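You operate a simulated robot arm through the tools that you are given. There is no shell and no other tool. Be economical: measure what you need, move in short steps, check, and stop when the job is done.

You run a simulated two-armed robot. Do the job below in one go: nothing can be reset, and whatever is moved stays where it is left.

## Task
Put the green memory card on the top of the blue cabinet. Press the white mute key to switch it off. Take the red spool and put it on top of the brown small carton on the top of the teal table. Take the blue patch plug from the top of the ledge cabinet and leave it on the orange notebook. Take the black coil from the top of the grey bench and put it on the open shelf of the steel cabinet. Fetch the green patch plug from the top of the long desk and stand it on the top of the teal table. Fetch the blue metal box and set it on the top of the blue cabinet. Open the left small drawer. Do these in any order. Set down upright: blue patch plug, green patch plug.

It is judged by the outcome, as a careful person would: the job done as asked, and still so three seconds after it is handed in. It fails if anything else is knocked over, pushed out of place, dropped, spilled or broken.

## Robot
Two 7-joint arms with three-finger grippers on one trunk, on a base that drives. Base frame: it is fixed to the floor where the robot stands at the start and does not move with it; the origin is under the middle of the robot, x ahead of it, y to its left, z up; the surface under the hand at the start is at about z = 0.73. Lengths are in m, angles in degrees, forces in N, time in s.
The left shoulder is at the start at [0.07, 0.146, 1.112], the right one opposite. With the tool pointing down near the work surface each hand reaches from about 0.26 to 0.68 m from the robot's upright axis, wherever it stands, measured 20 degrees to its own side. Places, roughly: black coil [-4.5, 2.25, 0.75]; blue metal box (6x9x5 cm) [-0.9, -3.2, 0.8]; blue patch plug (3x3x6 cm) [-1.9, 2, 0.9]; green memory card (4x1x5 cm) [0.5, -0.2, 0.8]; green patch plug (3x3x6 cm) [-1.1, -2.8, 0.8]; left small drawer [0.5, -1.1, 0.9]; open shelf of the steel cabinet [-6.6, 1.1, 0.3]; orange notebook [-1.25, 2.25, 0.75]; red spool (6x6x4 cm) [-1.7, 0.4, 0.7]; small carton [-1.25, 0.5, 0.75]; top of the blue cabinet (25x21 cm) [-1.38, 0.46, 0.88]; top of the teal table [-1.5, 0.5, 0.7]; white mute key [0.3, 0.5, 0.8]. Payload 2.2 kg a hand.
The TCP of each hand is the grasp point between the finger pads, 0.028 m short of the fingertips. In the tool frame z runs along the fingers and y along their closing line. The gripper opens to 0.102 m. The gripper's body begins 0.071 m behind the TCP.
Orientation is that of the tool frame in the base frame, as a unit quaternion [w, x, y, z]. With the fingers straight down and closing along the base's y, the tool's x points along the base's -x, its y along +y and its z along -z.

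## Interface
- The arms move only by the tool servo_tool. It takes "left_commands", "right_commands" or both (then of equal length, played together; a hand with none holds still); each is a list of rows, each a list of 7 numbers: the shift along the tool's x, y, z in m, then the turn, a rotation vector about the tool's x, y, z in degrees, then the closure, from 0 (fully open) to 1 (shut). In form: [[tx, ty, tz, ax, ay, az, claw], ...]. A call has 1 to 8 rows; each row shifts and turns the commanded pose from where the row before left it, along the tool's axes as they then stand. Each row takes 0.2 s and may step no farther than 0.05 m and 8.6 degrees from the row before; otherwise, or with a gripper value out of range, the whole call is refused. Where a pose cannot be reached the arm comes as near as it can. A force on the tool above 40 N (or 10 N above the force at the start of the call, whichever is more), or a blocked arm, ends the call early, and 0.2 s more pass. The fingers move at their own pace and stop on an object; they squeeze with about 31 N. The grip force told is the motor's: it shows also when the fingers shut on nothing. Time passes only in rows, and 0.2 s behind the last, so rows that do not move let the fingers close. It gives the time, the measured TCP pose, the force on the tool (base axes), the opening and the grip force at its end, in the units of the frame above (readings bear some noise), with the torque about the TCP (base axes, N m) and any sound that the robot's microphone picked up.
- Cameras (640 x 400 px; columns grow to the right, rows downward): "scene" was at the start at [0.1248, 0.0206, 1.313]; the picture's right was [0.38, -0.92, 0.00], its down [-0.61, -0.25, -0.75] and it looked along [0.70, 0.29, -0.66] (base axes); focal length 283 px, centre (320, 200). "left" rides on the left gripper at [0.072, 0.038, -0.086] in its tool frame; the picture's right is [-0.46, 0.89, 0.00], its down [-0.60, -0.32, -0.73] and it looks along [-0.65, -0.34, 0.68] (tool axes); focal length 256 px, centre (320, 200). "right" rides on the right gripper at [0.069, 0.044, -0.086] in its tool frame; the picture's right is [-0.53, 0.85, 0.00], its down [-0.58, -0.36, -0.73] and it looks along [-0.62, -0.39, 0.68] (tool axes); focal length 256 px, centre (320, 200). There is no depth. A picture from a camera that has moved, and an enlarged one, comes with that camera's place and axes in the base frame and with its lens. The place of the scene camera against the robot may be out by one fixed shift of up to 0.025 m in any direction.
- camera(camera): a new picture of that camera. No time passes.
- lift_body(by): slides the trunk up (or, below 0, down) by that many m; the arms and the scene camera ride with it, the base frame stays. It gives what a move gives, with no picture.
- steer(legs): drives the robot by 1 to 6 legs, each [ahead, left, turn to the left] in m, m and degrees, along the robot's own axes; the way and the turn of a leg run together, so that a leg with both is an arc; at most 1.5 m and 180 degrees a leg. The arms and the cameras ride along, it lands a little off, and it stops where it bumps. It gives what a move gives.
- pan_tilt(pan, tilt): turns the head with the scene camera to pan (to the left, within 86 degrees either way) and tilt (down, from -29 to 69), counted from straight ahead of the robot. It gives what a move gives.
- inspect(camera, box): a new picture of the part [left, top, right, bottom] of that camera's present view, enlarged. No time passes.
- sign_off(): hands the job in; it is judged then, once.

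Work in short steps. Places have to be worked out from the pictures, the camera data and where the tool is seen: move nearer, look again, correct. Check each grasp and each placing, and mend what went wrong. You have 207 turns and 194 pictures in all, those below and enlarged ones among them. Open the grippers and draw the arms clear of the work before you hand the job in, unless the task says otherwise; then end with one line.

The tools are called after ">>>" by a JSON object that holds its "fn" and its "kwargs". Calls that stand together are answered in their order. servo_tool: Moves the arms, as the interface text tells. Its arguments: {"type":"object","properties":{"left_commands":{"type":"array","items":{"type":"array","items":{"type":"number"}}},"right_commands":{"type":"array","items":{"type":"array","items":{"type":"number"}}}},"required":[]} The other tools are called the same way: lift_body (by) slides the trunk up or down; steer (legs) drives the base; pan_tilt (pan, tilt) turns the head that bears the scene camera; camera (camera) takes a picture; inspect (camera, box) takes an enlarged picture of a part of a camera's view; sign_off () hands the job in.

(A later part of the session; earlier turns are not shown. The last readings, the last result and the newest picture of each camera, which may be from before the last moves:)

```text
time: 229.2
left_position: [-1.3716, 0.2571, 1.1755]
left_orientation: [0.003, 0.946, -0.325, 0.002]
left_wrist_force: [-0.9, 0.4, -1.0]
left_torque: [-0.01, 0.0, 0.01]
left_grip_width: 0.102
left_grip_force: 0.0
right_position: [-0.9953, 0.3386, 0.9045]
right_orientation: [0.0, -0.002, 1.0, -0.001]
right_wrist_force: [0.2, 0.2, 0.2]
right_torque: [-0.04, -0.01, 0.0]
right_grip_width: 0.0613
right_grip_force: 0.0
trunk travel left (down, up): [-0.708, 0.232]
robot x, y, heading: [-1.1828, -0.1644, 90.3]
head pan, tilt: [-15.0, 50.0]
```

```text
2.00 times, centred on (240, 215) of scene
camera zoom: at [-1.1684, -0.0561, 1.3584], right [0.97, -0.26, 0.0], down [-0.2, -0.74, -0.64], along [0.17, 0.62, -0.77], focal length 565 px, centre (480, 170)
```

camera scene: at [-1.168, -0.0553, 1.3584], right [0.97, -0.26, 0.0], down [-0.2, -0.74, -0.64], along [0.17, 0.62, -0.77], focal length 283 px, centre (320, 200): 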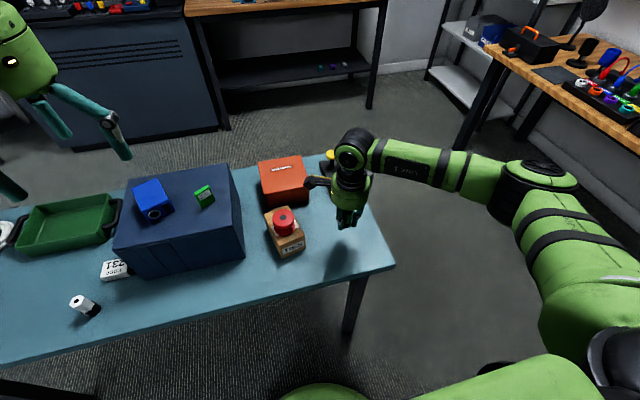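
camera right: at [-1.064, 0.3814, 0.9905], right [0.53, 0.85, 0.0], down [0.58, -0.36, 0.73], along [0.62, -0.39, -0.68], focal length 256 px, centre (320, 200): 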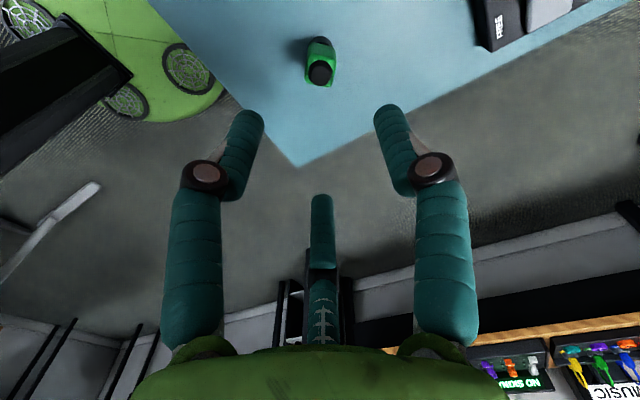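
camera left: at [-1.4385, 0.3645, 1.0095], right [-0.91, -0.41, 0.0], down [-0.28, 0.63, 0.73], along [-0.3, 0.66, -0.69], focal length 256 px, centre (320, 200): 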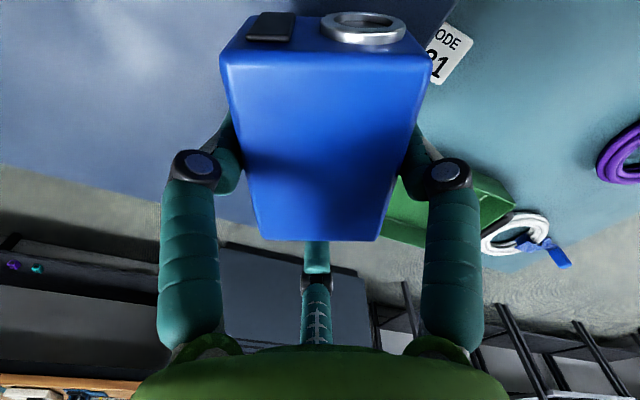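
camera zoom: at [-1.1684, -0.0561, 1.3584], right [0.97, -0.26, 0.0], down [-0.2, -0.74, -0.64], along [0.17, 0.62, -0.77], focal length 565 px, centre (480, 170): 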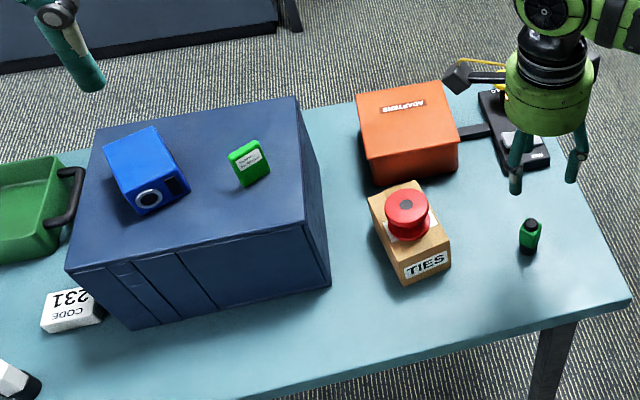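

All the table work is done and the green plug stands upright. Next: the ledge cabinet behind the table. I raise the right hand and drive around the table's right side.

>>> {"fn": "servo_tool", "kwargs": {"right_commands": [[0, 0, -0.045, 0, 0, 0, 0], [0, 0, -0.045, 0, 0, 0, 0], [0, -0.03, -0.03, 0, 0, 0, 0], [0, -0.03, -0.03, 0, 0, 0, 0]]}}

>>> {"fn": "steer", "kwargs": {"legs": [[-0.25, 0, 0], [0, -0.8, 0], [1.2, 0, 0], [0.55, 0, 0], [0, 0.9, 0]]}}

>>> {"fn": "pan_tilt", "kwargs": {"pan": 15, "tilt": 35}}

>>> {"fn": "camera", "kwargs": {"camera": "scene"}}

```text
time: 230.2
left_position: [-1.3717, 0.2554, 1.1767]
left_orientation: [0.004, 0.945, -0.326, 0.001]
left_wrist_force: [0.2, -0.4, 0.5]
left_torque: [0.01, 0.0, 0.03]
left_grip_width: 0.102
left_grip_force: 0.1
right_position: [-0.9934, 0.2772, 1.0539]
right_orientation: [0.0, -0.003, 1.0, -0.001]
right_wrist_force: [0.4, -0.6, -0.3]
right_torque: [0.01, 0.03, -0.01]
right_grip_width: 0.1021
right_grip_force: 0.1
trunk travel left (down, up): [-0.708, 0.232]
robot x, y, heading: [-1.1858, -0.1698, 89.9]
head pan, tilt: [-15.0, 50.0]
```

```text
time: 248.8
left_position: [-1.4632, 1.7459, 1.1762]
left_orientation: [0.003, 0.948, -0.317, 0.0]
left_wrist_force: [0.4, 0.0, 0.8]
left_torque: [-0.02, 0.02, -0.02]
left_grip_width: 0.102
left_grip_force: 0.0
right_position: [-1.0852, 1.7725, 1.0525]
right_orientation: [-0.001, -0.011, 1.0, -0.002]
right_wrist_force: [1.0, -0.6, -0.3]
right_torque: [-0.01, 0.0, 0.02]
right_grip_width: 0.102
right_grip_force: 0.1
trunk travel left (down, up): [-0.708, 0.232]
robot x, y, heading: [-1.2689, 1.3227, 90.9]
head pan, tilt: [-15.0, 50.0]
```

```text
time: 249.7
left_position: [-1.4637, 1.7447, 1.1743]
left_orientation: [0.004, 0.948, -0.319, 0.001]
left_wrist_force: [0.4, -0.1, 0.3]
left_torque: [0.02, 0.02, 0.01]
left_grip_width: 0.102
left_grip_force: 0.0
right_position: [-1.0854, 1.7727, 1.0533]
right_orientation: [-0.001, -0.011, 1.0, -0.001]
right_wrist_force: [0.1, -1.0, -0.6]
right_torque: [0.01, -0.02, 0.0]
right_grip_width: 0.1017
right_grip_force: 0.0
trunk travel left (down, up): [-0.708, 0.232]
robot x, y, heading: [-1.2689, 1.3255, 90.9]
head pan, tilt: [15.0, 35.0]
```

```text
56 pictures are left
camera scene: at [-1.2974, 1.4457, 1.3801], right [0.96, 0.27, 0.0], down [0.16, -0.55, -0.82], along [-0.23, 0.79, -0.57], focal length 283 px, centre (320, 200)
```

scene: 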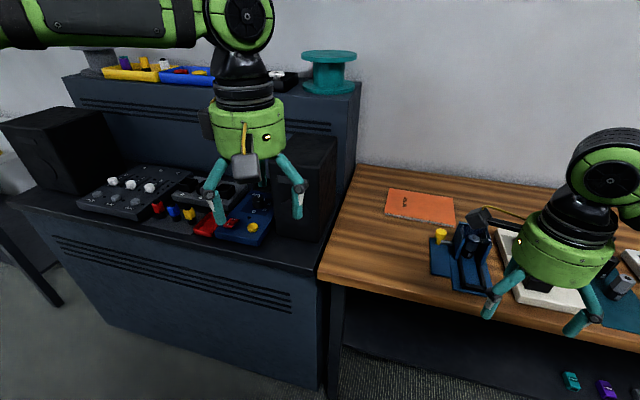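

The notebook is at right; a row of small plugs stands on the ledge cabinet. I zoom on both.

>>> {"fn": "inspect", "kwargs": {"camera": "scene", "box": [70, 140, 290, 260]}}

>>> {"fn": "inspect", "kwargs": {"camera": "scene", "box": [350, 170, 510, 300]}}

```text
2.91 times, centred on (180, 200) of scene
camera zoom: at [-1.2974, 1.4457, 1.3801], right [0.96, 0.27, 0.0], down [0.16, -0.55, -0.82], along [-0.23, 0.79, -0.57], focal length 822 px, centre (727, 200)
```

zoom: 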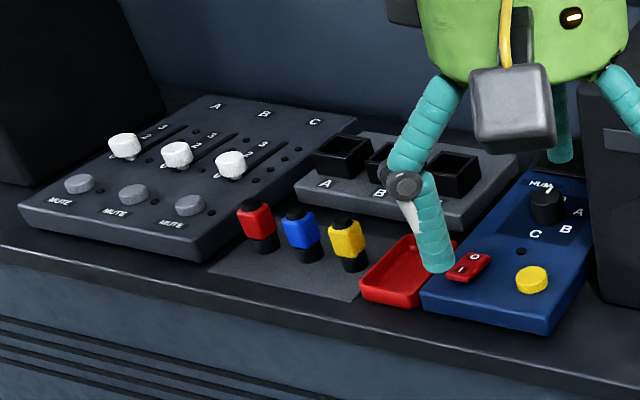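

```text
3.08 times, centred on (430, 235) of scene
camera zoom: at [-1.2974, 1.4457, 1.3801], right [0.96, 0.27, 0.0], down [0.16, -0.55, -0.82], along [-0.23, 0.79, -0.57], focal length 870 px, centre (-18, 92)
```

zoom: 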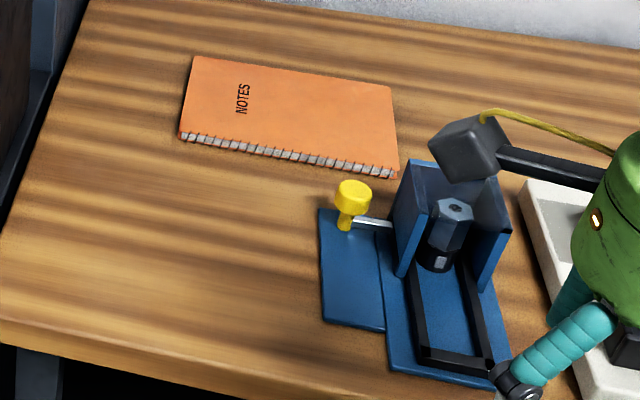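

The blue plug is centred near (-1.90, 1.97, 0.90), between red and yellow at 5 cm spacing. I retract the right hand clear of the speaker, square the left jaws to the row, and shift the base left.

>>> {"fn": "servo_tool", "kwargs": {"right_commands": [[0, -0.04, -0.02, 0, 0, 0, 0], [0, -0.04, -0.02, 0, 0, 0, 0], [0, -0.04, -0.02, 0, 0, 0, 0], [0, -0.03, 0, 0, 0, 0, 0], [0, 0, 0, 0, 0, 0, 0]], "left_commands": [[0, 0, 0, 0, 0, 8.5, 0.3], [0, 0, 0, 0, 0, 8.5, 0.56], [0, 0, 0, 0, 0, 8.5, 0.56], [0, 0, 0, 0, 0, 0, 0.56], [0, 0, 0, 0, 0, 0, 0.56]]}}

>>> {"fn": "steer", "kwargs": {"legs": [[0, 0.45, -0.9], [0.12, 0, 0]]}}

>>> {"fn": "camera", "kwargs": {"camera": "left"}}

>>> {"fn": "camera", "kwargs": {"camera": "scene"}}

```text
time: 250.9
left_position: [-1.464, 1.7447, 1.1752]
left_orientation: [0.002, 0.854, -0.52, 0.002]
left_wrist_force: [-0.9, 0.5, -0.3]
left_torque: [-0.01, 0.01, -0.01]
left_grip_width: 0.0449
left_grip_force: 0.1
right_position: [-1.0806, 1.6226, 1.1126]
right_orientation: [-0.001, -0.01, 1.0, -0.001]
right_wrist_force: [0.0, -0.1, 0.2]
right_torque: [-0.04, -0.02, -0.01]
right_grip_width: 0.1022
right_grip_force: 0.0
trunk travel left (down, up): [-0.708, 0.232]
robot x, y, heading: [-1.267, 1.3201, 91.0]
head pan, tilt: [15.0, 35.0]
```

```text
time: 254.5
left_position: [-1.907, 1.8626, 1.1767]
left_orientation: [0.003, 0.851, -0.526, 0.001]
left_wrist_force: [-0.6, -0.6, -0.4]
left_torque: [0.04, -0.02, 0.0]
left_grip_width: 0.0447
left_grip_force: 0.0
right_position: [-1.526, 1.7331, 1.1133]
right_orientation: [0.0, -0.002, 1.0, 0.0]
right_wrist_force: [-0.1, -0.3, -0.6]
right_torque: [0.02, 0.01, -0.02]
right_grip_width: 0.1019
right_grip_force: 0.0
trunk travel left (down, up): [-0.708, 0.232]
robot x, y, heading: [-1.7195, 1.4354, 90.1]
head pan, tilt: [15.0, 35.0]
```

```text
53 pictures are left
camera left: at [-1.9096, 1.7795, 1.2632], right [-1.0, 0.02, 0.0], down [0.01, 0.69, 0.73], along [0.01, 0.73, -0.69], focal length 256 px, centre (320, 200)
```

left: 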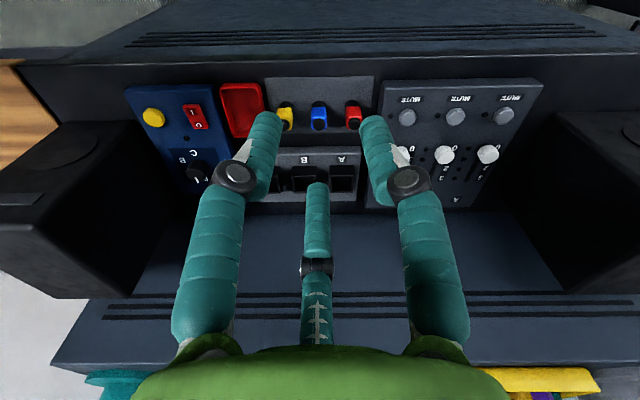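

```text
52 pictures are left
camera scene: at [-1.7455, 1.5594, 1.3804], right [0.97, 0.26, 0.0], down [0.15, -0.55, -0.82], along [-0.21, 0.79, -0.57], focal length 283 px, centre (320, 200)
```

scene: 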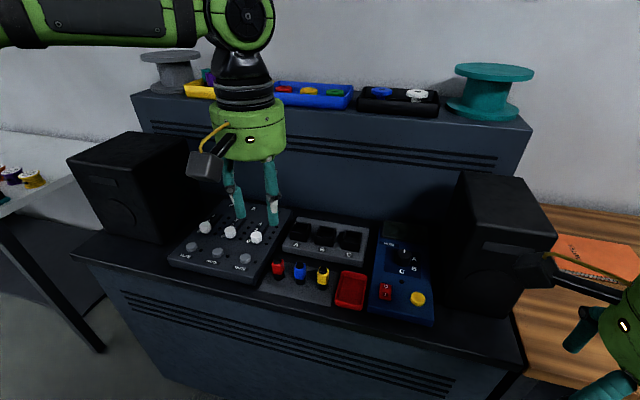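

Blue plug refined at (-1.906, 1.970). I move the left hand above it and lower to z 1.0.

>>> {"fn": "servo_tool", "kwargs": {"left_commands": [[-0.032, -0.016, 0, 0, 0, 0, 0.56], [-0.032, -0.016, 0, 0, 0, 0, 0.56], [-0.032, -0.016, 0, 0, 0, 0, 0.56], [0, 0, 0.045, 0, 0, 0, 0.56], [0, 0, 0.045, 0, 0, 0, 0.56], [0, 0, 0.045, 0, 0, 0, 0.56], [0, 0, 0.03, 0, 0, 0, 0.56], [0, 0, 0, 0, 0, 0, 0.56]]}}

>>> {"fn": "camera", "kwargs": {"camera": "left"}}

```text
time: 256.3
left_position: [-1.9268, 1.9622, 1.0029]
left_orientation: [0.004, 0.851, -0.526, 0.002]
left_wrist_force: [0.4, 0.3, -0.6]
left_torque: [0.0, 0.01, 0.03]
left_grip_width: 0.0448
left_grip_force: 0.0
left hand out of reach, approached as far as the arm can: row 3
right_position: [-1.5267, 1.7345, 1.1131]
right_orientation: [0.0, -0.002, 1.0, -0.001]
right_wrist_force: [0.4, -0.1, 0.2]
right_torque: [0.0, 0.01, 0.02]
right_grip_width: 0.102
right_grip_force: 0.1
trunk travel left (down, up): [-0.708, 0.232]
robot x, y, heading: [-1.7195, 1.4363, 90.0]
head pan, tilt: [15.0, 35.0]
```

```text
51 pictures are left
camera left: at [-1.9308, 1.8805, 1.0891], right [-1.0, 0.02, 0.0], down [0.01, 0.69, 0.73], along [0.01, 0.73, -0.69], focal length 256 px, centre (320, 200)
```

left: 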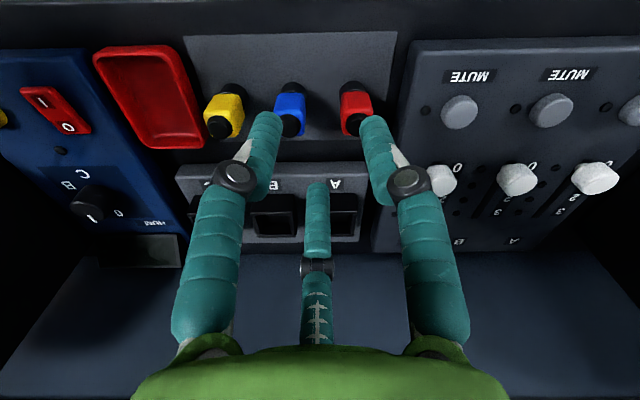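

The hand is 2 cm left of the plug at its reach limit; I nudge the base right 1.9 cm and ahead 1.3 cm.

>>> {"fn": "steer", "kwargs": {"legs": [[0.013, -0.019, 0]]}}

>>> {"fn": "lift_body", "kwargs": {"by": -0.03}}

>>> {"fn": "camera", "kwargs": {"camera": "left"}}

```text
time: 257.1
left_position: [-1.9138, 1.9725, 1.004]
left_orientation: [0.001, 0.851, -0.525, 0.003]
left_wrist_force: [0.2, 0.5, -0.2]
left_torque: [0.03, -0.06, -0.02]
left_grip_width: 0.0447
left_grip_force: 0.1
right_position: [-1.5127, 1.7448, 1.1143]
right_orientation: [0.001, -0.003, 1.0, 0.0]
right_wrist_force: [-0.7, -0.1, 1.2]
right_torque: [0.07, -0.1, 0.04]
right_grip_width: 0.102
right_grip_force: 0.1
trunk travel left (down, up): [-0.708, 0.232]
robot x, y, heading: [-1.7, 1.4513, 89.9]
head pan, tilt: [15.0, 35.0]
```

```text
time: 257.9
left_position: [-1.9099, 1.9742, 0.9723]
left_orientation: [0.004, 0.851, -0.524, 0.002]
left_wrist_force: [-0.9, -0.2, -0.4]
left_torque: [-0.03, 0.0, 0.0]
left_grip_width: 0.0447
left_grip_force: 0.0
right_position: [-1.5077, 1.7478, 1.0835]
right_orientation: [0.0, -0.003, 1.0, -0.001]
right_wrist_force: [0.2, -0.2, -0.3]
right_torque: [0.03, 0.02, 0.0]
right_grip_width: 0.102
right_grip_force: 0.1
trunk travel left (down, up): [-0.678, 0.262]
robot x, y, heading: [-1.7024, 1.4525, 90.1]
head pan, tilt: [15.0, 35.0]
```

```text
50 pictures are left
camera left: at [-1.9123, 1.8934, 1.0594], right [-1.0, 0.02, 0.0], down [0.01, 0.69, 0.73], along [0.01, 0.73, -0.69], focal length 256 px, centre (320, 200)
```

left: 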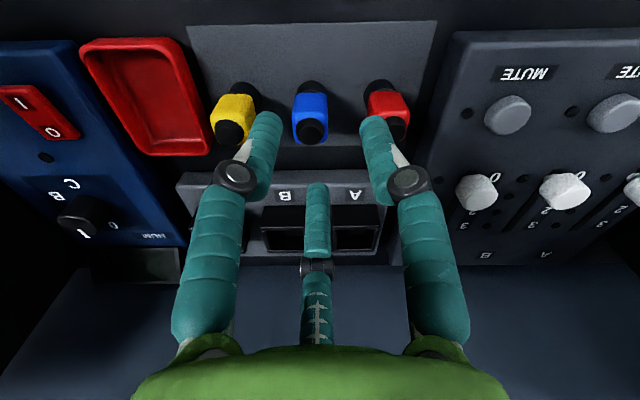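

Plug top ≈ (-1.905, 1.988, 0.903). I nudge the base ahead 1.4 cm and right 0.5 cm, narrow the jaws to 4 cm, lower the trunk 4 cm and look.

>>> {"fn": "steer", "kwargs": {"legs": [[0.014, -0.005, 0]]}}

>>> {"fn": "servo_tool", "kwargs": {"left_commands": [[0, 0, 0, 0, 0, 0, 0.61], [0, 0, 0, 0, 0, 0, 0.61]]}}

>>> {"fn": "lift_body", "kwargs": {"by": -0.03}}

>>> {"fn": "camera", "kwargs": {"camera": "left"}}

```text
time: 258.6
left_position: [-1.9062, 1.9867, 0.9741]
left_orientation: [0.002, 0.851, -0.525, 0.002]
left_wrist_force: [-1.8, 0.2, -0.4]
left_torque: [0.02, -0.03, 0.01]
left_grip_width: 0.045
left_grip_force: 0.1
right_position: [-1.5034, 1.7591, 1.0842]
right_orientation: [0.0, -0.003, 1.0, 0.0]
right_wrist_force: [0.0, -1.0, -0.2]
right_torque: [0.01, -0.01, -0.02]
right_grip_width: 0.1017
right_grip_force: 0.0
trunk travel left (down, up): [-0.678, 0.262]
robot x, y, heading: [-1.6947, 1.4639, 90.2]
head pan, tilt: [15.0, 35.0]
```

```text
time: 259.2
left_position: [-1.9062, 1.9885, 0.9732]
left_orientation: [0.003, 0.851, -0.525, 0.003]
left_wrist_force: [-0.8, -1.1, 0.4]
left_torque: [0.02, 0.01, 0.0]
left_grip_width: 0.0397
left_grip_force: 0.1
right_position: [-1.5036, 1.7599, 1.083]
right_orientation: [-0.001, -0.003, 1.0, -0.001]
right_wrist_force: [-0.3, -0.3, -0.3]
right_torque: [0.0, 0.01, 0.01]
right_grip_width: 0.1021
right_grip_force: 0.1
trunk travel left (down, up): [-0.678, 0.262]
robot x, y, heading: [-1.6946, 1.461, 90.0]
head pan, tilt: [15.0, 35.0]
```

```text
time: 260.0
left_position: [-1.9058, 1.9887, 0.9441]
left_orientation: [0.004, 0.851, -0.525, 0.002]
left_wrist_force: [0.2, -0.7, -0.5]
left_torque: [-0.01, -0.01, -0.02]
left_grip_width: 0.0395
left_grip_force: 0.0
right_position: [-1.5042, 1.7619, 1.0518]
right_orientation: [-0.002, -0.004, 1.0, 0.0]
right_wrist_force: [0.8, 0.1, -0.1]
right_torque: [-0.01, -0.02, 0.01]
right_grip_width: 0.102
right_grip_force: 0.1
trunk travel left (down, up): [-0.648, 0.292]
robot x, y, heading: [-1.7004, 1.4678, 90.3]
head pan, tilt: [15.0, 35.0]
```

```text
49 pictures are left
camera left: at [-1.9081, 1.9066, 1.0295], right [-1.0, 0.02, 0.0], down [0.01, 0.69, 0.73], along [0.01, 0.73, -0.69], focal length 256 px, centre (320, 200)
```

left: 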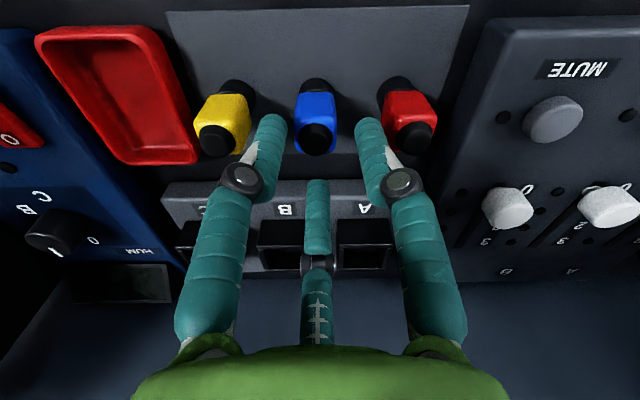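

Aligned: plug at (-1.905, 1.988), TCP matches. I lower 6.6 cm with the trunk in two moves.

>>> {"fn": "lift_body", "kwargs": {"by": -0.045}}

>>> {"fn": "camera", "kwargs": {"camera": "left"}}

```text
time: 260.9
left_position: [-1.9049, 1.989, 0.8979]
left_orientation: [0.003, 0.851, -0.525, 0.002]
left_wrist_force: [0.5, 0.9, 0.0]
left_torque: [-0.01, 0.02, -0.01]
left_grip_width: 0.0401
left_grip_force: 0.0
right_position: [-1.5032, 1.7612, 1.0075]
right_orientation: [0.0, -0.002, 1.0, -0.001]
right_wrist_force: [0.9, -0.5, -0.6]
right_torque: [0.03, -0.01, 0.0]
right_grip_width: 0.1021
right_grip_force: 0.1
trunk travel left (down, up): [-0.603, 0.337]
robot x, y, heading: [-1.6944, 1.4623, 90.3]
head pan, tilt: [15.0, 35.0]
```

```text
48 pictures are left
camera left: at [-1.9081, 1.9066, 0.9845], right [-1.0, 0.02, 0.0], down [0.01, 0.69, 0.73], along [0.01, 0.73, -0.69], focal length 256 px, centre (320, 200)
```

left: 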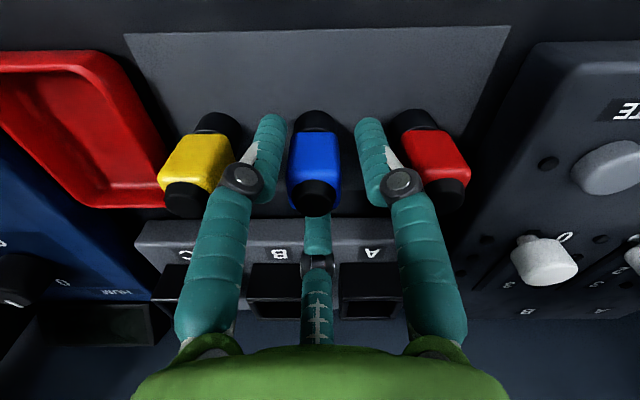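

The jaws flank the blue plug cleanly. I lower 1.8 cm more and close.

>>> {"fn": "lift_body", "kwargs": {"by": -0.018}}

>>> {"fn": "servo_tool", "kwargs": {"left_commands": [[0, 0, 0, 0, 0, 0, 0.75], [0, 0, 0, 0, 0, 0, 1], [0, 0, 0, 0, 0, 0, 1], [0, 0, 0, 0, 0, 0, 1]]}}

>>> {"fn": "lift_body", "kwargs": {"by": 0.2}}

>>> {"fn": "camera", "kwargs": {"camera": "left"}}

```text
time: 261.5
left_position: [-1.905, 1.9874, 0.8805]
left_orientation: [0.005, 0.851, -0.525, 0.003]
left_wrist_force: [-0.1, -0.1, 1.8]
left_torque: [0.06, 0.02, 0.0]
left_grip_width: 0.0398
left_grip_force: 0.0
right_position: [-1.5029, 1.7612, 0.9904]
right_orientation: [-0.001, -0.004, 1.0, -0.001]
right_wrist_force: [0.0, -0.1, 0.5]
right_torque: [0.03, -0.04, -0.03]
right_grip_width: 0.1018
right_grip_force: 0.1
trunk travel left (down, up): [-0.585, 0.355]
robot x, y, heading: [-1.6942, 1.4637, 90.1]
head pan, tilt: [15.0, 35.0]
```

```text
time: 262.5
left_position: [-1.906, 1.988, 0.8791]
left_orientation: [0.003, 0.851, -0.525, 0.003]
left_wrist_force: [1.3, 0.3, 2.5]
left_torque: [0.05, 0.0, 0.01]
left_grip_width: 0.0273
left_grip_force: 30.7
right_position: [-1.5027, 1.7602, 0.9904]
right_orientation: [0.0, -0.004, 1.0, -0.001]
right_wrist_force: [0.7, -0.1, -0.9]
right_torque: [-0.01, -0.02, 0.0]
right_grip_width: 0.102
right_grip_force: 0.1
trunk travel left (down, up): [-0.585, 0.355]
robot x, y, heading: [-1.6965, 1.4649, 90.1]
head pan, tilt: [15.0, 35.0]
```

```text
time: 264.7
left_position: [-1.9051, 1.9885, 1.0799]
left_orientation: [0.004, 0.851, -0.525, 0.002]
left_wrist_force: [0.2, 0.7, -0.5]
left_torque: [0.03, 0.0, 0.04]
left_grip_width: 0.0272
left_grip_force: 31.1
right_position: [-1.5032, 1.7614, 1.1901]
right_orientation: [0.0, -0.004, 1.0, -0.001]
right_wrist_force: [0.1, -0.2, 0.1]
right_torque: [0.01, -0.01, 0.0]
right_grip_width: 0.1022
right_grip_force: 0.0
trunk travel left (down, up): [-0.785, 0.155]
robot x, y, heading: [-1.6933, 1.4634, 90.2]
head pan, tilt: [15.0, 35.0]
```

```text
47 pictures are left
camera left: at [-1.9082, 1.907, 1.1663], right [-1.0, 0.02, 0.0], down [0.01, 0.69, 0.73], along [0.01, 0.73, -0.69], focal length 256 px, centre (320, 200)
```

left: 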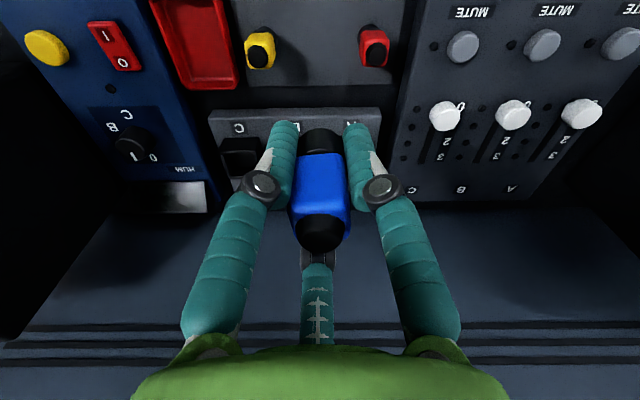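

Blue plug held upright. I back off 0.25 m (clear of the speaker), slide right 0.65 m, then approach the wooden desk.

>>> {"fn": "steer", "kwargs": {"legs": [[-0.25, 0, 0], [0, -0.65, 0], [0.38, 0, 0]]}}

>>> {"fn": "pan_tilt", "kwargs": {"pan": 15, "tilt": 45}}

>>> {"fn": "camera", "kwargs": {"camera": "scene"}}

>>> {"fn": "camera", "kwargs": {"camera": "left"}}

```text
time: 271.7
left_position: [-1.2523, 2.1141, 1.0796]
left_orientation: [0.003, 0.848, -0.529, 0.002]
left_wrist_force: [-0.5, 0.1, -0.5]
left_torque: [0.03, -0.02, 0.0]
left_grip_width: 0.0268
left_grip_force: 31.2
right_position: [-0.8525, 1.8845, 1.1903]
right_orientation: [-0.001, 0.001, 1.0, 0.0]
right_wrist_force: [0.3, -0.1, -0.2]
right_torque: [0.02, 0.01, -0.02]
right_grip_width: 0.1018
right_grip_force: 0.0
trunk travel left (down, up): [-0.785, 0.155]
robot x, y, heading: [-1.047, 1.5929, 89.6]
head pan, tilt: [15.0, 35.0]
```

```text
time: 272.4
left_position: [-1.2514, 2.1158, 1.0802]
left_orientation: [0.005, 0.848, -0.53, 0.002]
left_wrist_force: [-0.3, -0.1, -0.8]
left_torque: [-0.01, 0.0, -0.01]
left_grip_width: 0.027
left_grip_force: 31.8
right_position: [-0.8511, 1.8855, 1.1896]
right_orientation: [-0.001, 0.001, 1.0, 0.0]
right_wrist_force: [0.5, 0.4, -0.2]
right_torque: [0.01, 0.04, -0.01]
right_grip_width: 0.1021
right_grip_force: 0.1
trunk travel left (down, up): [-0.785, 0.155]
robot x, y, heading: [-1.0465, 1.5921, 89.8]
head pan, tilt: [15.0, 45.0]
```

```text
46 pictures are left
camera scene: at [-1.07, 1.7082, 1.4423], right [0.97, 0.25, 0.0], down [0.18, -0.68, -0.71], along [-0.18, 0.68, -0.71], focal length 283 px, centre (320, 200)
```

scene: 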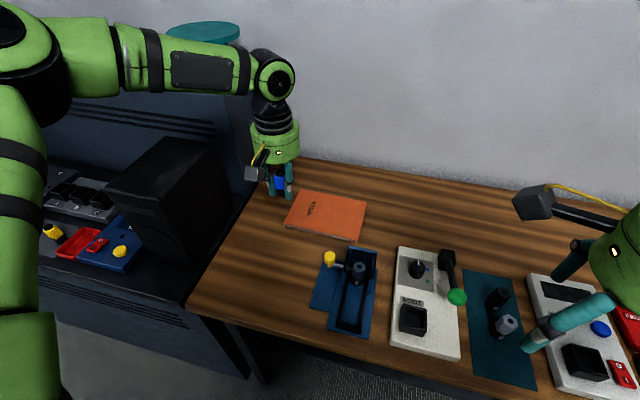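

```text
45 pictures are left
camera left: at [-1.2551, 2.0351, 1.1662], right [-1.0, 0.03, 0.0], down [0.02, 0.69, 0.73], along [0.02, 0.72, -0.69], focal length 256 px, centre (320, 200)
```

left: 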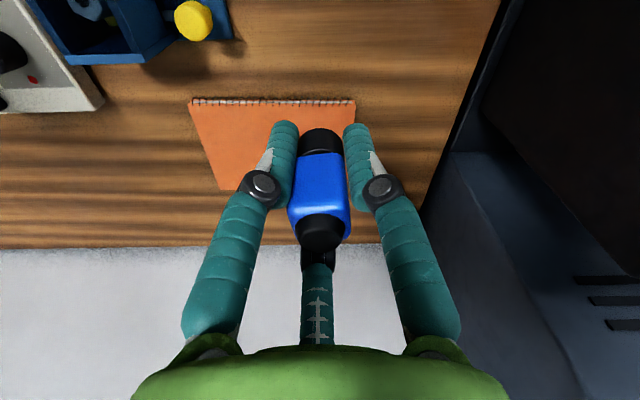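

The notebook spans about x -1.31…-1.03, y 2.23…2.43. I move ahead 0.11 m and lower partway, aiming at (-1.235, 2.295).

>>> {"fn": "steer", "kwargs": {"legs": [[0.11, -0.01, 0]]}}

>>> {"fn": "lift_body", "kwargs": {"by": -0.1}}

>>> {"fn": "servo_tool", "kwargs": {"left_commands": [[-0.03, -0.016, 0, 0, 0, 0, 1], [-0.03, -0.016, 0, 0, 0, 0, 1], [0, 0, 0, 0, 0, 0, 1]]}}

>>> {"fn": "camera", "kwargs": {"camera": "left"}}

```text
time: 273.6
left_position: [-1.2426, 2.2238, 1.0801]
left_orientation: [0.003, 0.849, -0.528, 0.002]
left_wrist_force: [-0.1, -0.7, -0.8]
left_torque: [0.04, -0.01, 0.01]
left_grip_width: 0.0267
left_grip_force: 31.2
right_position: [-0.8433, 1.9939, 1.1896]
right_orientation: [0.0, 0.0, 1.0, 0.0]
right_wrist_force: [0.0, -0.1, 0.1]
right_torque: [0.03, 0.0, 0.03]
right_grip_width: 0.1017
right_grip_force: 0.1
trunk travel left (down, up): [-0.785, 0.155]
robot x, y, heading: [-1.0358, 1.6983, 90.0]
head pan, tilt: [15.0, 45.0]
```

```text
time: 275.0
left_position: [-1.2421, 2.2249, 0.9795]
left_orientation: [0.004, 0.849, -0.528, 0.002]
left_wrist_force: [0.3, 0.3, -0.4]
left_torque: [-0.01, 0.02, 0.05]
left_grip_width: 0.027
left_grip_force: 31.2
right_position: [-0.8417, 1.9945, 1.0903]
right_orientation: [-0.002, 0.0, 1.0, -0.001]
right_wrist_force: [0.1, -1.0, -0.4]
right_torque: [-0.01, -0.01, -0.03]
right_grip_width: 0.102
right_grip_force: 0.1
trunk travel left (down, up): [-0.685, 0.255]
robot x, y, heading: [-1.0337, 1.7029, 89.8]
head pan, tilt: [15.0, 45.0]
```

```text
time: 275.8
left_position: [-1.2578, 2.2604, 0.9866]
left_orientation: [0.003, 0.849, -0.528, 0.002]
left_wrist_force: [0.1, 0.2, -1.6]
left_torque: [-0.02, 0.01, 0.03]
left_grip_width: 0.0266
left_grip_force: 31.0
left hand out of reach, approached as far as the arm can: row 1, 2
right_position: [-0.8415, 1.9953, 1.0897]
right_orientation: [-0.001, 0.0, 1.0, -0.001]
right_wrist_force: [1.4, 0.0, 0.2]
right_torque: [0.0, 0.02, -0.06]
right_grip_width: 0.1024
right_grip_force: 0.1
trunk travel left (down, up): [-0.685, 0.255]
robot x, y, heading: [-1.0379, 1.702, 89.8]
head pan, tilt: [15.0, 45.0]
```

```text
44 pictures are left
camera left: at [-1.2612, 2.1791, 1.0719], right [-1.0, 0.03, 0.0], down [0.02, 0.69, 0.73], along [0.02, 0.73, -0.69], focal length 256 px, centre (320, 200)
```

left: 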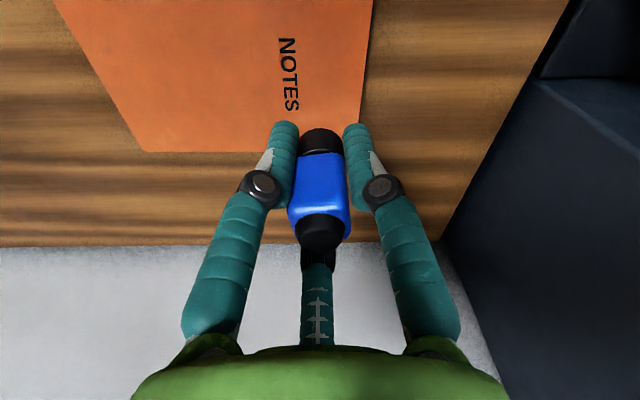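

The landing spot is only ~2–3 cm inside the notebook's front edge; I try 4 cm more ahead with the base.

>>> {"fn": "steer", "kwargs": {"legs": [[0.04, -0.02, 0]]}}

>>> {"fn": "lift_body", "kwargs": {"by": -0.1}}

>>> {"fn": "camera", "kwargs": {"camera": "left"}}

>>> {"fn": "inspect", "kwargs": {"camera": "scene", "box": [190, 140, 430, 320]}}

```text
time: 276.7
left_position: [-1.2406, 2.2982, 0.9873]
left_orientation: [0.001, 0.85, -0.527, 0.002]
left_wrist_force: [-0.6, 0.0, -0.9]
left_torque: [0.03, -0.06, 0.04]
left_grip_width: 0.0269
left_grip_force: 31.1
right_position: [-0.8239, 2.0313, 1.0926]
right_orientation: [0.001, 0.0, 1.0, 0.001]
right_wrist_force: [-0.4, -1.1, 0.3]
right_torque: [0.04, -0.05, 0.04]
right_grip_width: 0.1021
right_grip_force: 0.0
trunk travel left (down, up): [-0.685, 0.255]
robot x, y, heading: [-1.0188, 1.7439, 90.0]
head pan, tilt: [15.0, 45.0]
```

```text
time: 278.0
left_position: [-1.2388, 2.3008, 0.8909]
left_orientation: [-0.002, 0.85, -0.527, -0.001]
left_wrist_force: [-5.4, 2.7, 24.7]
left_torque: [-0.14, 0.24, -0.01]
left_grip_width: 0.0272
left_grip_force: 31.0
right_position: [-0.8224, 2.0331, 0.9906]
right_orientation: [-0.001, -0.001, 1.0, 0.001]
right_wrist_force: [-0.4, -0.1, 0.9]
right_torque: [0.01, 0.0, 0.0]
right_grip_width: 0.102
right_grip_force: 0.1
trunk travel left (down, up): [-0.585, 0.355]
robot x, y, heading: [-1.0149, 1.7408, 89.8]
head pan, tilt: [15.0, 45.0]
```

```text
43 pictures are left
camera left: at [-1.2417, 2.2174, 0.9765], right [-1.0, 0.02, 0.0], down [0.01, 0.68, 0.73], along [0.02, 0.73, -0.68], focal length 256 px, centre (320, 200)
```

left: 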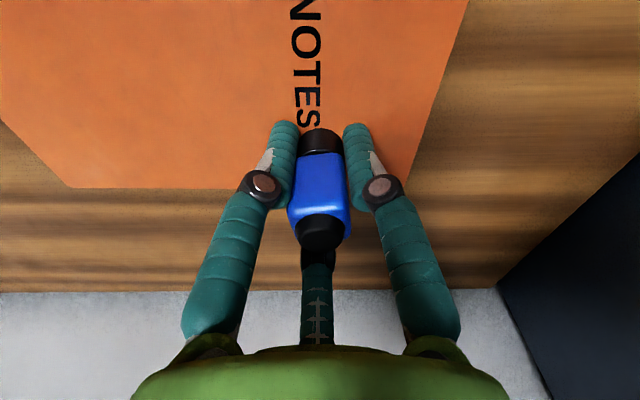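

```text
2.22 times, centred on (310, 230) of scene
camera zoom: at [-1.0396, 1.8538, 1.2431], right [0.97, 0.26, 0.0], down [0.18, -0.68, -0.71], along [-0.18, 0.69, -0.71], focal length 628 px, centre (342, 133)
```

zoom: 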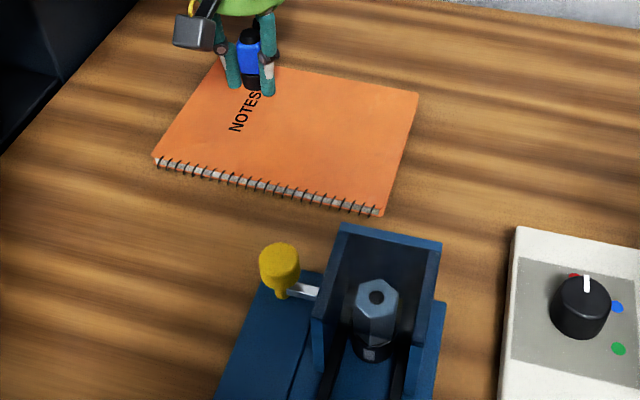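

Contact came at TCP z 0.891: this desk is higher, so the plug now stands ~3 cm inside the notebook's back edge, fully on it. I move it 3 cm toward the middle first: lift 1.5 cm, base back 3 cm, then lower.

>>> {"fn": "lift_body", "kwargs": {"by": 0.02}}

>>> {"fn": "steer", "kwargs": {"legs": [[-0.035, -0.02, 0]]}}

>>> {"fn": "lift_body", "kwargs": {"by": -0.012}}

>>> {"fn": "inspect", "kwargs": {"camera": "scene", "box": [190, 120, 430, 300]}}

```text
time: 278.7
left_position: [-1.2376, 2.3004, 0.9039]
left_orientation: [0.004, 0.849, -0.528, 0.002]
left_wrist_force: [-0.3, -0.2, -0.7]
left_torque: [0.02, 0.01, 0.02]
left_grip_width: 0.0269
left_grip_force: 30.9
right_position: [-0.8218, 2.0345, 1.0107]
right_orientation: [-0.001, -0.001, 1.0, -0.001]
right_wrist_force: [-0.7, 0.3, -0.2]
right_torque: [0.04, 0.0, -0.01]
right_grip_width: 0.1019
right_grip_force: 0.1
trunk travel left (down, up): [-0.605, 0.335]
robot x, y, heading: [-1.021, 1.7394, 89.8]
head pan, tilt: [15.0, 45.0]
```

```text
time: 279.5
left_position: [-1.2205, 2.2677, 0.9033]
left_orientation: [0.004, 0.849, -0.528, 0.002]
left_wrist_force: [-0.2, 0.6, -1.4]
left_torque: [-0.02, 0.0, -0.01]
left_grip_width: 0.0266
left_grip_force: 30.7
right_position: [-0.8031, 2.0014, 1.0093]
right_orientation: [-0.001, 0.0, 1.0, -0.002]
right_wrist_force: [0.1, -0.3, 0.5]
right_torque: [-0.02, -0.02, 0.02]
right_grip_width: 0.1022
right_grip_force: 0.1
trunk travel left (down, up): [-0.605, 0.335]
robot x, y, heading: [-1.0015, 1.7066, 89.8]
head pan, tilt: [15.0, 45.0]
```

```text
time: 280.1
left_position: [-1.2188, 2.2639, 0.8937]
left_orientation: [0.004, 0.849, -0.528, 0.002]
left_wrist_force: [0.3, 0.2, -0.4]
left_torque: [0.01, -0.03, 0.01]
left_grip_width: 0.027
left_grip_force: 31.1
right_position: [-0.8022, 1.9984, 0.9985]
right_orientation: [-0.001, 0.0, 1.0, 0.0]
right_wrist_force: [0.7, -0.1, 0.8]
right_torque: [0.03, 0.01, 0.0]
right_grip_width: 0.102
right_grip_force: 0.1
trunk travel left (down, up): [-0.593, 0.347]
robot x, y, heading: [-0.9962, 1.703, 89.6]
head pan, tilt: [15.0, 45.0]
```

```text
2.22 times, centred on (310, 210) of scene
camera zoom: at [-1.0198, 1.8213, 1.2504], right [0.97, 0.26, 0.0], down [0.18, -0.68, -0.71], along [-0.18, 0.68, -0.71], focal length 628 px, centre (342, 178)
```

zoom: 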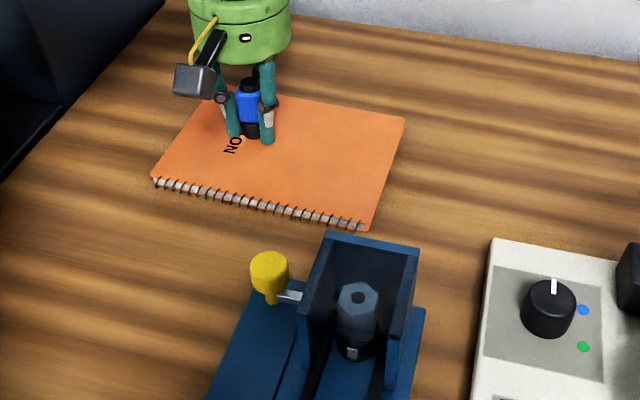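

Now it is well inside the notebook and just above it. Final lowering in small steps.

>>> {"fn": "lift_body", "kwargs": {"by": -0.006}}

```text
time: 280.7
left_position: [-1.219, 2.265, 0.8905]
left_orientation: [0.0, 0.85, -0.527, 0.0]
left_wrist_force: [-2.8, 1.5, 16.3]
left_torque: [-0.07, 0.13, -0.05]
left_grip_width: 0.0268
left_grip_force: 30.8
right_position: [-0.8018, 1.9987, 0.9928]
right_orientation: [-0.001, -0.001, 1.0, 0.001]
right_wrist_force: [0.4, -0.4, -0.3]
right_torque: [0.0, 0.02, -0.02]
right_grip_width: 0.102
right_grip_force: 0.1
trunk travel left (down, up): [-0.587, 0.353]
robot x, y, heading: [-0.9939, 1.7055, 89.7]
head pan, tilt: [15.0, 45.0]
```

Contact at 16 N. I ease 2 mm, open the jaws, and rise straight up with the trunk.

>>> {"fn": "lift_body", "kwargs": {"by": 0.002}}

>>> {"fn": "servo_tool", "kwargs": {"left_commands": [[0, 0, 0, 0, 0, 0, 0.65], [0, 0, 0, 0, 0, 0, 0.5], [0, 0, 0, 0, 0, 0, 0.35], [0, 0, 0, 0, 0, 0, 0.3]]}}

>>> {"fn": "lift_body", "kwargs": {"by": 0.2}}

>>> {"fn": "inspect", "kwargs": {"camera": "scene", "box": [190, 160, 430, 340]}}

```text
time: 281.2
left_position: [-1.2176, 2.2649, 0.8913]
left_orientation: [0.001, 0.85, -0.528, 0.0]
left_wrist_force: [-2.6, 3.7, 14.6]
left_torque: [0.28, 0.1, 0.06]
left_grip_width: 0.027
left_grip_force: 31.0
right_position: [-0.8025, 1.9991, 0.9941]
right_orientation: [-0.002, -0.001, 1.0, 0.0]
right_wrist_force: [-0.4, 0.1, -0.3]
right_torque: [0.02, -0.01, -0.02]
right_grip_width: 0.1021
right_grip_force: 0.0
trunk travel left (down, up): [-0.589, 0.351]
robot x, y, heading: [-0.9999, 1.7048, 90.1]
head pan, tilt: [15.0, 45.0]
```

```text
time: 282.2
left_position: [-1.2187, 2.2653, 0.8879]
left_orientation: [0.004, 0.849, -0.528, 0.002]
left_wrist_force: [-0.1, 0.4, 0.2]
left_torque: [0.03, 0.01, 0.04]
left_grip_width: 0.0717
left_grip_force: 0.0
right_position: [-0.8026, 1.9999, 0.995]
right_orientation: [0.0, -0.001, 1.0, -0.001]
right_wrist_force: [-0.1, -0.7, -0.3]
right_torque: [-0.05, -0.04, 0.02]
right_grip_width: 0.1021
right_grip_force: 0.1
trunk travel left (down, up): [-0.589, 0.351]
robot x, y, heading: [-0.999, 1.7039, 90.0]
head pan, tilt: [15.0, 45.0]
```

```text
time: 284.4
left_position: [-1.2194, 2.2651, 1.0878]
left_orientation: [0.003, 0.85, -0.527, 0.002]
left_wrist_force: [0.2, 0.1, -0.6]
left_torque: [0.01, 0.02, 0.0]
left_grip_width: 0.0716
left_grip_force: 0.1
right_position: [-0.8027, 2.0007, 1.194]
right_orientation: [-0.001, -0.001, 1.0, 0.0]
right_wrist_force: [0.1, 0.5, 0.5]
right_torque: [-0.02, -0.01, 0.03]
right_grip_width: 0.1021
right_grip_force: 0.1
trunk travel left (down, up): [-0.789, 0.151]
robot x, y, heading: [-0.9952, 1.702, 89.8]
head pan, tilt: [15.0, 45.0]
```

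```text
2.22 times, centred on (310, 250) of scene
camera zoom: at [-1.0201, 1.8221, 1.4463], right [0.97, 0.26, 0.0], down [0.18, -0.68, -0.71], along [-0.18, 0.68, -0.71], focal length 628 px, centre (342, 89)
```

zoom: 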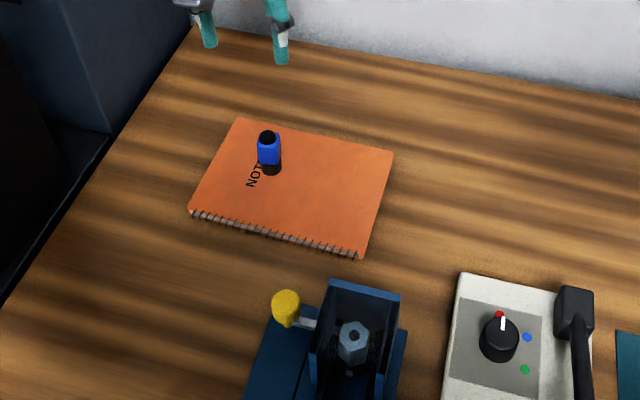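

The blue plug stands on the notebook. Now the coil: I back off, turn left, and drive along the room toward x≈-3.3.

>>> {"fn": "steer", "kwargs": {"legs": [[-0.45, 0, 0], [0, 0, 90], [1.2, 0, 0], [1.0, 0, 0]]}}

>>> {"fn": "pan_tilt", "kwargs": {"pan": -25, "tilt": 25}}

>>> {"fn": "camera", "kwargs": {"camera": "scene"}}

```text
time: 301.4
left_position: [-3.7396, 0.9784, 1.0896]
left_orientation: [0.001, 0.971, 0.24, 0.003]
left_wrist_force: [-0.1, 1.3, -0.2]
left_torque: [-0.02, 0.0, 0.02]
left_grip_width: 0.0715
left_grip_force: 0.0
right_position: [-3.4854, 1.4015, 1.1939]
right_orientation: [0.001, 0.716, -0.699, 0.0]
right_wrist_force: [0.1, -0.3, -0.2]
right_torque: [0.02, 0.01, 0.01]
right_grip_width: 0.1021
right_grip_force: 0.0
trunk travel left (down, up): [-0.789, 0.151]
robot x, y, heading: [-3.1838, 1.2138, -178.6]
head pan, tilt: [15.0, 45.0]
```

```text
time: 302.4
left_position: [-3.7405, 0.9783, 1.0894]
left_orientation: [0.001, 0.971, 0.24, 0.004]
left_wrist_force: [-0.2, 0.0, -0.2]
left_torque: [-0.05, 0.01, -0.01]
left_grip_width: 0.0715
left_grip_force: 0.0
right_position: [-3.4872, 1.401, 1.1936]
right_orientation: [0.0, 0.716, -0.698, 0.002]
right_wrist_force: [-1.0, -0.3, 0.7]
right_torque: [-0.02, 0.02, -0.03]
right_grip_width: 0.102
right_grip_force: 0.0
trunk travel left (down, up): [-0.789, 0.151]
robot x, y, heading: [-3.186, 1.218, -178.7]
head pan, tilt: [-25.0, 25.0]
```

```text
39 pictures are left
camera scene: at [-3.3231, 1.2393, 1.4769], right [0.4, 0.92, 0.0], down [0.39, -0.17, -0.91], along [-0.83, 0.36, -0.42], focal length 283 px, centre (320, 200)
```

scene: 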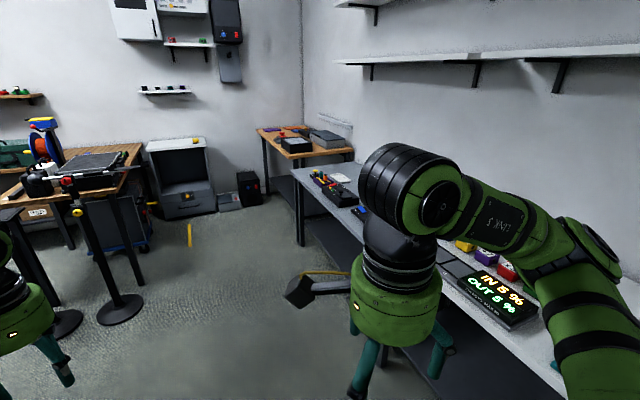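

The grey bench runs along the right wall and the steel cabinet with its open bay is at the far wall. I go ahead 1.15 m and turn right to face the bench.

>>> {"fn": "steer", "kwargs": {"legs": [[1.15, 0, -1.4], [0, 0, -90]]}}

>>> {"fn": "pan_tilt", "kwargs": {"pan": 0, "tilt": 40}}

>>> {"fn": "camera", "kwargs": {"camera": "scene"}}

```text
time: 312.1
left_position: [-4.5515, 1.7666, 1.0881]
left_orientation: [0.003, 0.847, -0.531, 0.002]
left_wrist_force: [0.5, -0.2, -0.8]
left_torque: [-0.03, -0.03, -0.02]
left_grip_width: 0.0712
left_grip_force: 0.1
right_position: [-4.1369, 1.498, 1.1948]
right_orientation: [0.0, 0.004, 1.0, -0.001]
right_wrist_force: [-0.6, -0.3, 1.0]
right_torque: [0.02, 0.02, -0.01]
right_grip_width: 0.1018
right_grip_force: 0.1
trunk travel left (down, up): [-0.789, 0.151]
robot x, y, heading: [-4.3346, 1.2061, 89.2]
head pan, tilt: [-25.0, 25.0]
```

```text
time: 313.0
left_position: [-4.5523, 1.7664, 1.0888]
left_orientation: [0.004, 0.847, -0.532, 0.002]
left_wrist_force: [0.2, 0.2, 0.8]
left_torque: [0.0, -0.03, 0.01]
left_grip_width: 0.0713
left_grip_force: 0.1
right_position: [-4.1373, 1.4975, 1.1941]
right_orientation: [-0.001, 0.004, 1.0, 0.0]
right_wrist_force: [-0.3, -0.2, -0.1]
right_torque: [-0.02, -0.01, 0.01]
right_grip_width: 0.1021
right_grip_force: 0.1
trunk travel left (down, up): [-0.789, 0.151]
robot x, y, heading: [-4.3359, 1.2006, 89.4]
head pan, tilt: [0.0, 40.0]
```

```text
38 pictures are left
camera scene: at [-4.3349, 1.3274, 1.4536], right [1.0, -0.01, 0.0], down [-0.01, -0.64, -0.77], along [0.01, 0.77, -0.64], focal length 283 px, centre (320, 200)
```

scene: 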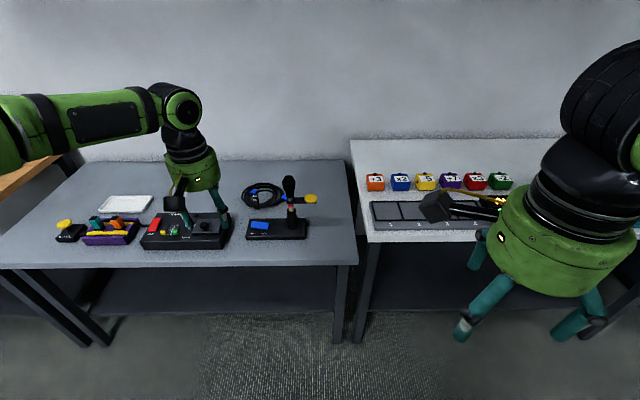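

The black coil is at about (-4.56, 2.23). I zoom in on it.

>>> {"fn": "inspect", "kwargs": {"camera": "scene", "box": [215, 160, 335, 250]}}

```text
4.44 times, centred on (275, 205) of scene
camera zoom: at [-4.3349, 1.3274, 1.4536], right [1.0, -0.01, 0.0], down [-0.01, -0.64, -0.77], along [0.01, 0.77, -0.64], focal length 1256 px, centre (520, 178)
```

zoom: 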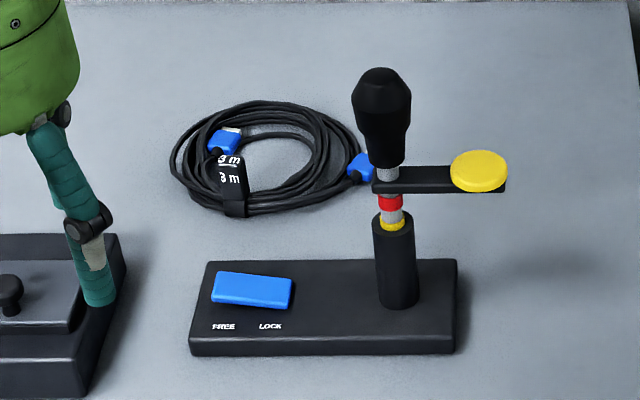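

Coil ring: centre ≈ (-4.563, 2.23), outer radius ~9 cm; a lever device stands just right-front of it. I'll straddle the ring's left side with the left hand. I position the base for that.

>>> {"fn": "steer", "kwargs": {"legs": [[0, 0.09, 0.6], [0.4, 0, 0]]}}

>>> {"fn": "camera", "kwargs": {"camera": "left"}}

```text
time: 316.2
left_position: [-4.6462, 2.162, 1.0893]
left_orientation: [0.003, 0.85, -0.527, 0.002]
left_wrist_force: [0.4, 0.4, 0.7]
left_torque: [0.01, 0.0, 0.01]
left_grip_width: 0.0714
left_grip_force: 0.1
right_position: [-4.2298, 1.8959, 1.1949]
right_orientation: [-0.001, -0.001, 1.0, 0.001]
right_wrist_force: [-0.5, 0.5, 0.1]
right_torque: [0.02, -0.01, 0.02]
right_grip_width: 0.1021
right_grip_force: 0.0
trunk travel left (down, up): [-0.789, 0.151]
robot x, y, heading: [-4.4209, 1.6068, 90.0]
head pan, tilt: [0.0, 40.0]
```

```text
36 pictures are left
camera left: at [-4.6493, 2.0801, 1.1765], right [-1.0, 0.02, 0.0], down [0.02, 0.69, 0.73], along [0.02, 0.73, -0.69], focal length 256 px, centre (320, 200)
```

left: 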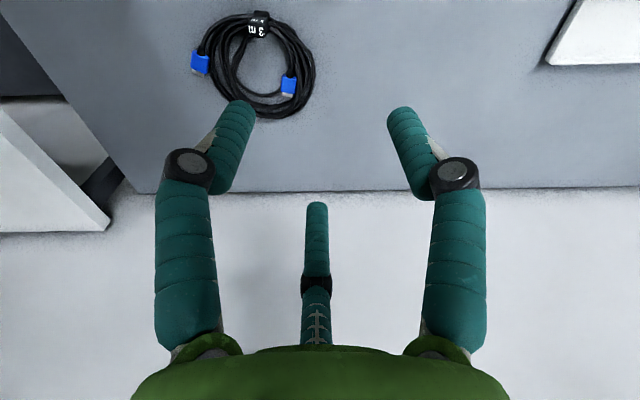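

Ring's left bundle is at (-4.62, 2.223). I reach over it with the arm, then lower with the trunk.

>>> {"fn": "servo_tool", "kwargs": {"left_commands": [[-0.021, -0.025, 0, 0, 0, 0, 0.4], [-0.021, -0.025, 0, 0, 0, 0, 0.4], [0, 0, 0, 0, 0, 0, 0.4]]}}

>>> {"fn": "lift_body", "kwargs": {"by": -0.2}}

>>> {"fn": "camera", "kwargs": {"camera": "left"}}

```text
time: 317.0
left_position: [-4.6465, 2.1633, 1.0887]
left_orientation: [0.004, 0.85, -0.527, 0.002]
left_wrist_force: [-0.4, 0.2, -0.5]
left_torque: [-0.05, 0.01, 0.03]
left_grip_width: 0.0611
left_grip_force: 0.1
left hand out of reach, approached as far as the arm can: row 1, 2
right_position: [-4.2297, 1.9004, 1.1943]
right_orientation: [-0.002, -0.002, 1.0, -0.001]
right_wrist_force: [0.6, -0.2, -0.2]
right_torque: [-0.02, 0.0, 0.01]
right_grip_width: 0.1021
right_grip_force: 0.0
trunk travel left (down, up): [-0.789, 0.151]
robot x, y, heading: [-4.4261, 1.601, 89.7]
head pan, tilt: [0.0, 40.0]
```

```text
time: 319.2
left_position: [-4.6463, 2.1634, 0.8891]
left_orientation: [0.004, 0.85, -0.527, 0.003]
left_wrist_force: [0.5, 0.0, 0.3]
left_torque: [-0.02, -0.02, 0.01]
left_grip_width: 0.0611
left_grip_force: 0.0
right_position: [-4.2295, 1.8983, 0.9939]
right_orientation: [-0.001, -0.003, 1.0, 0.0]
right_wrist_force: [0.2, -0.2, 0.8]
right_torque: [0.04, 0.02, 0.02]
right_grip_width: 0.1019
right_grip_force: 0.2
trunk travel left (down, up): [-0.589, 0.351]
robot x, y, heading: [-4.4227, 1.6027, 90.0]
head pan, tilt: [0.0, 40.0]
```

```text
35 pictures are left
camera left: at [-4.6492, 2.0814, 0.976], right [-1.0, 0.02, 0.0], down [0.02, 0.69, 0.73], along [0.02, 0.73, -0.69], focal length 256 px, centre (320, 200)
```

left: 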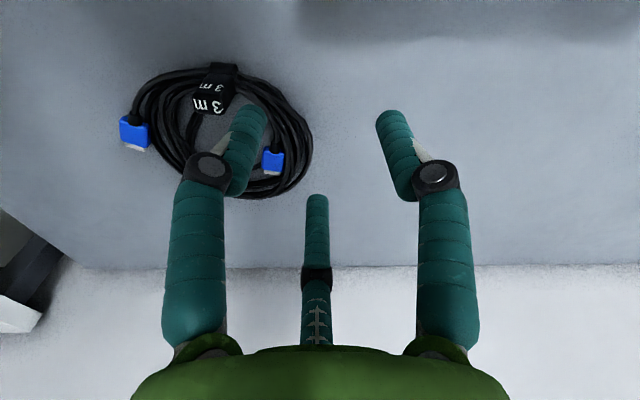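

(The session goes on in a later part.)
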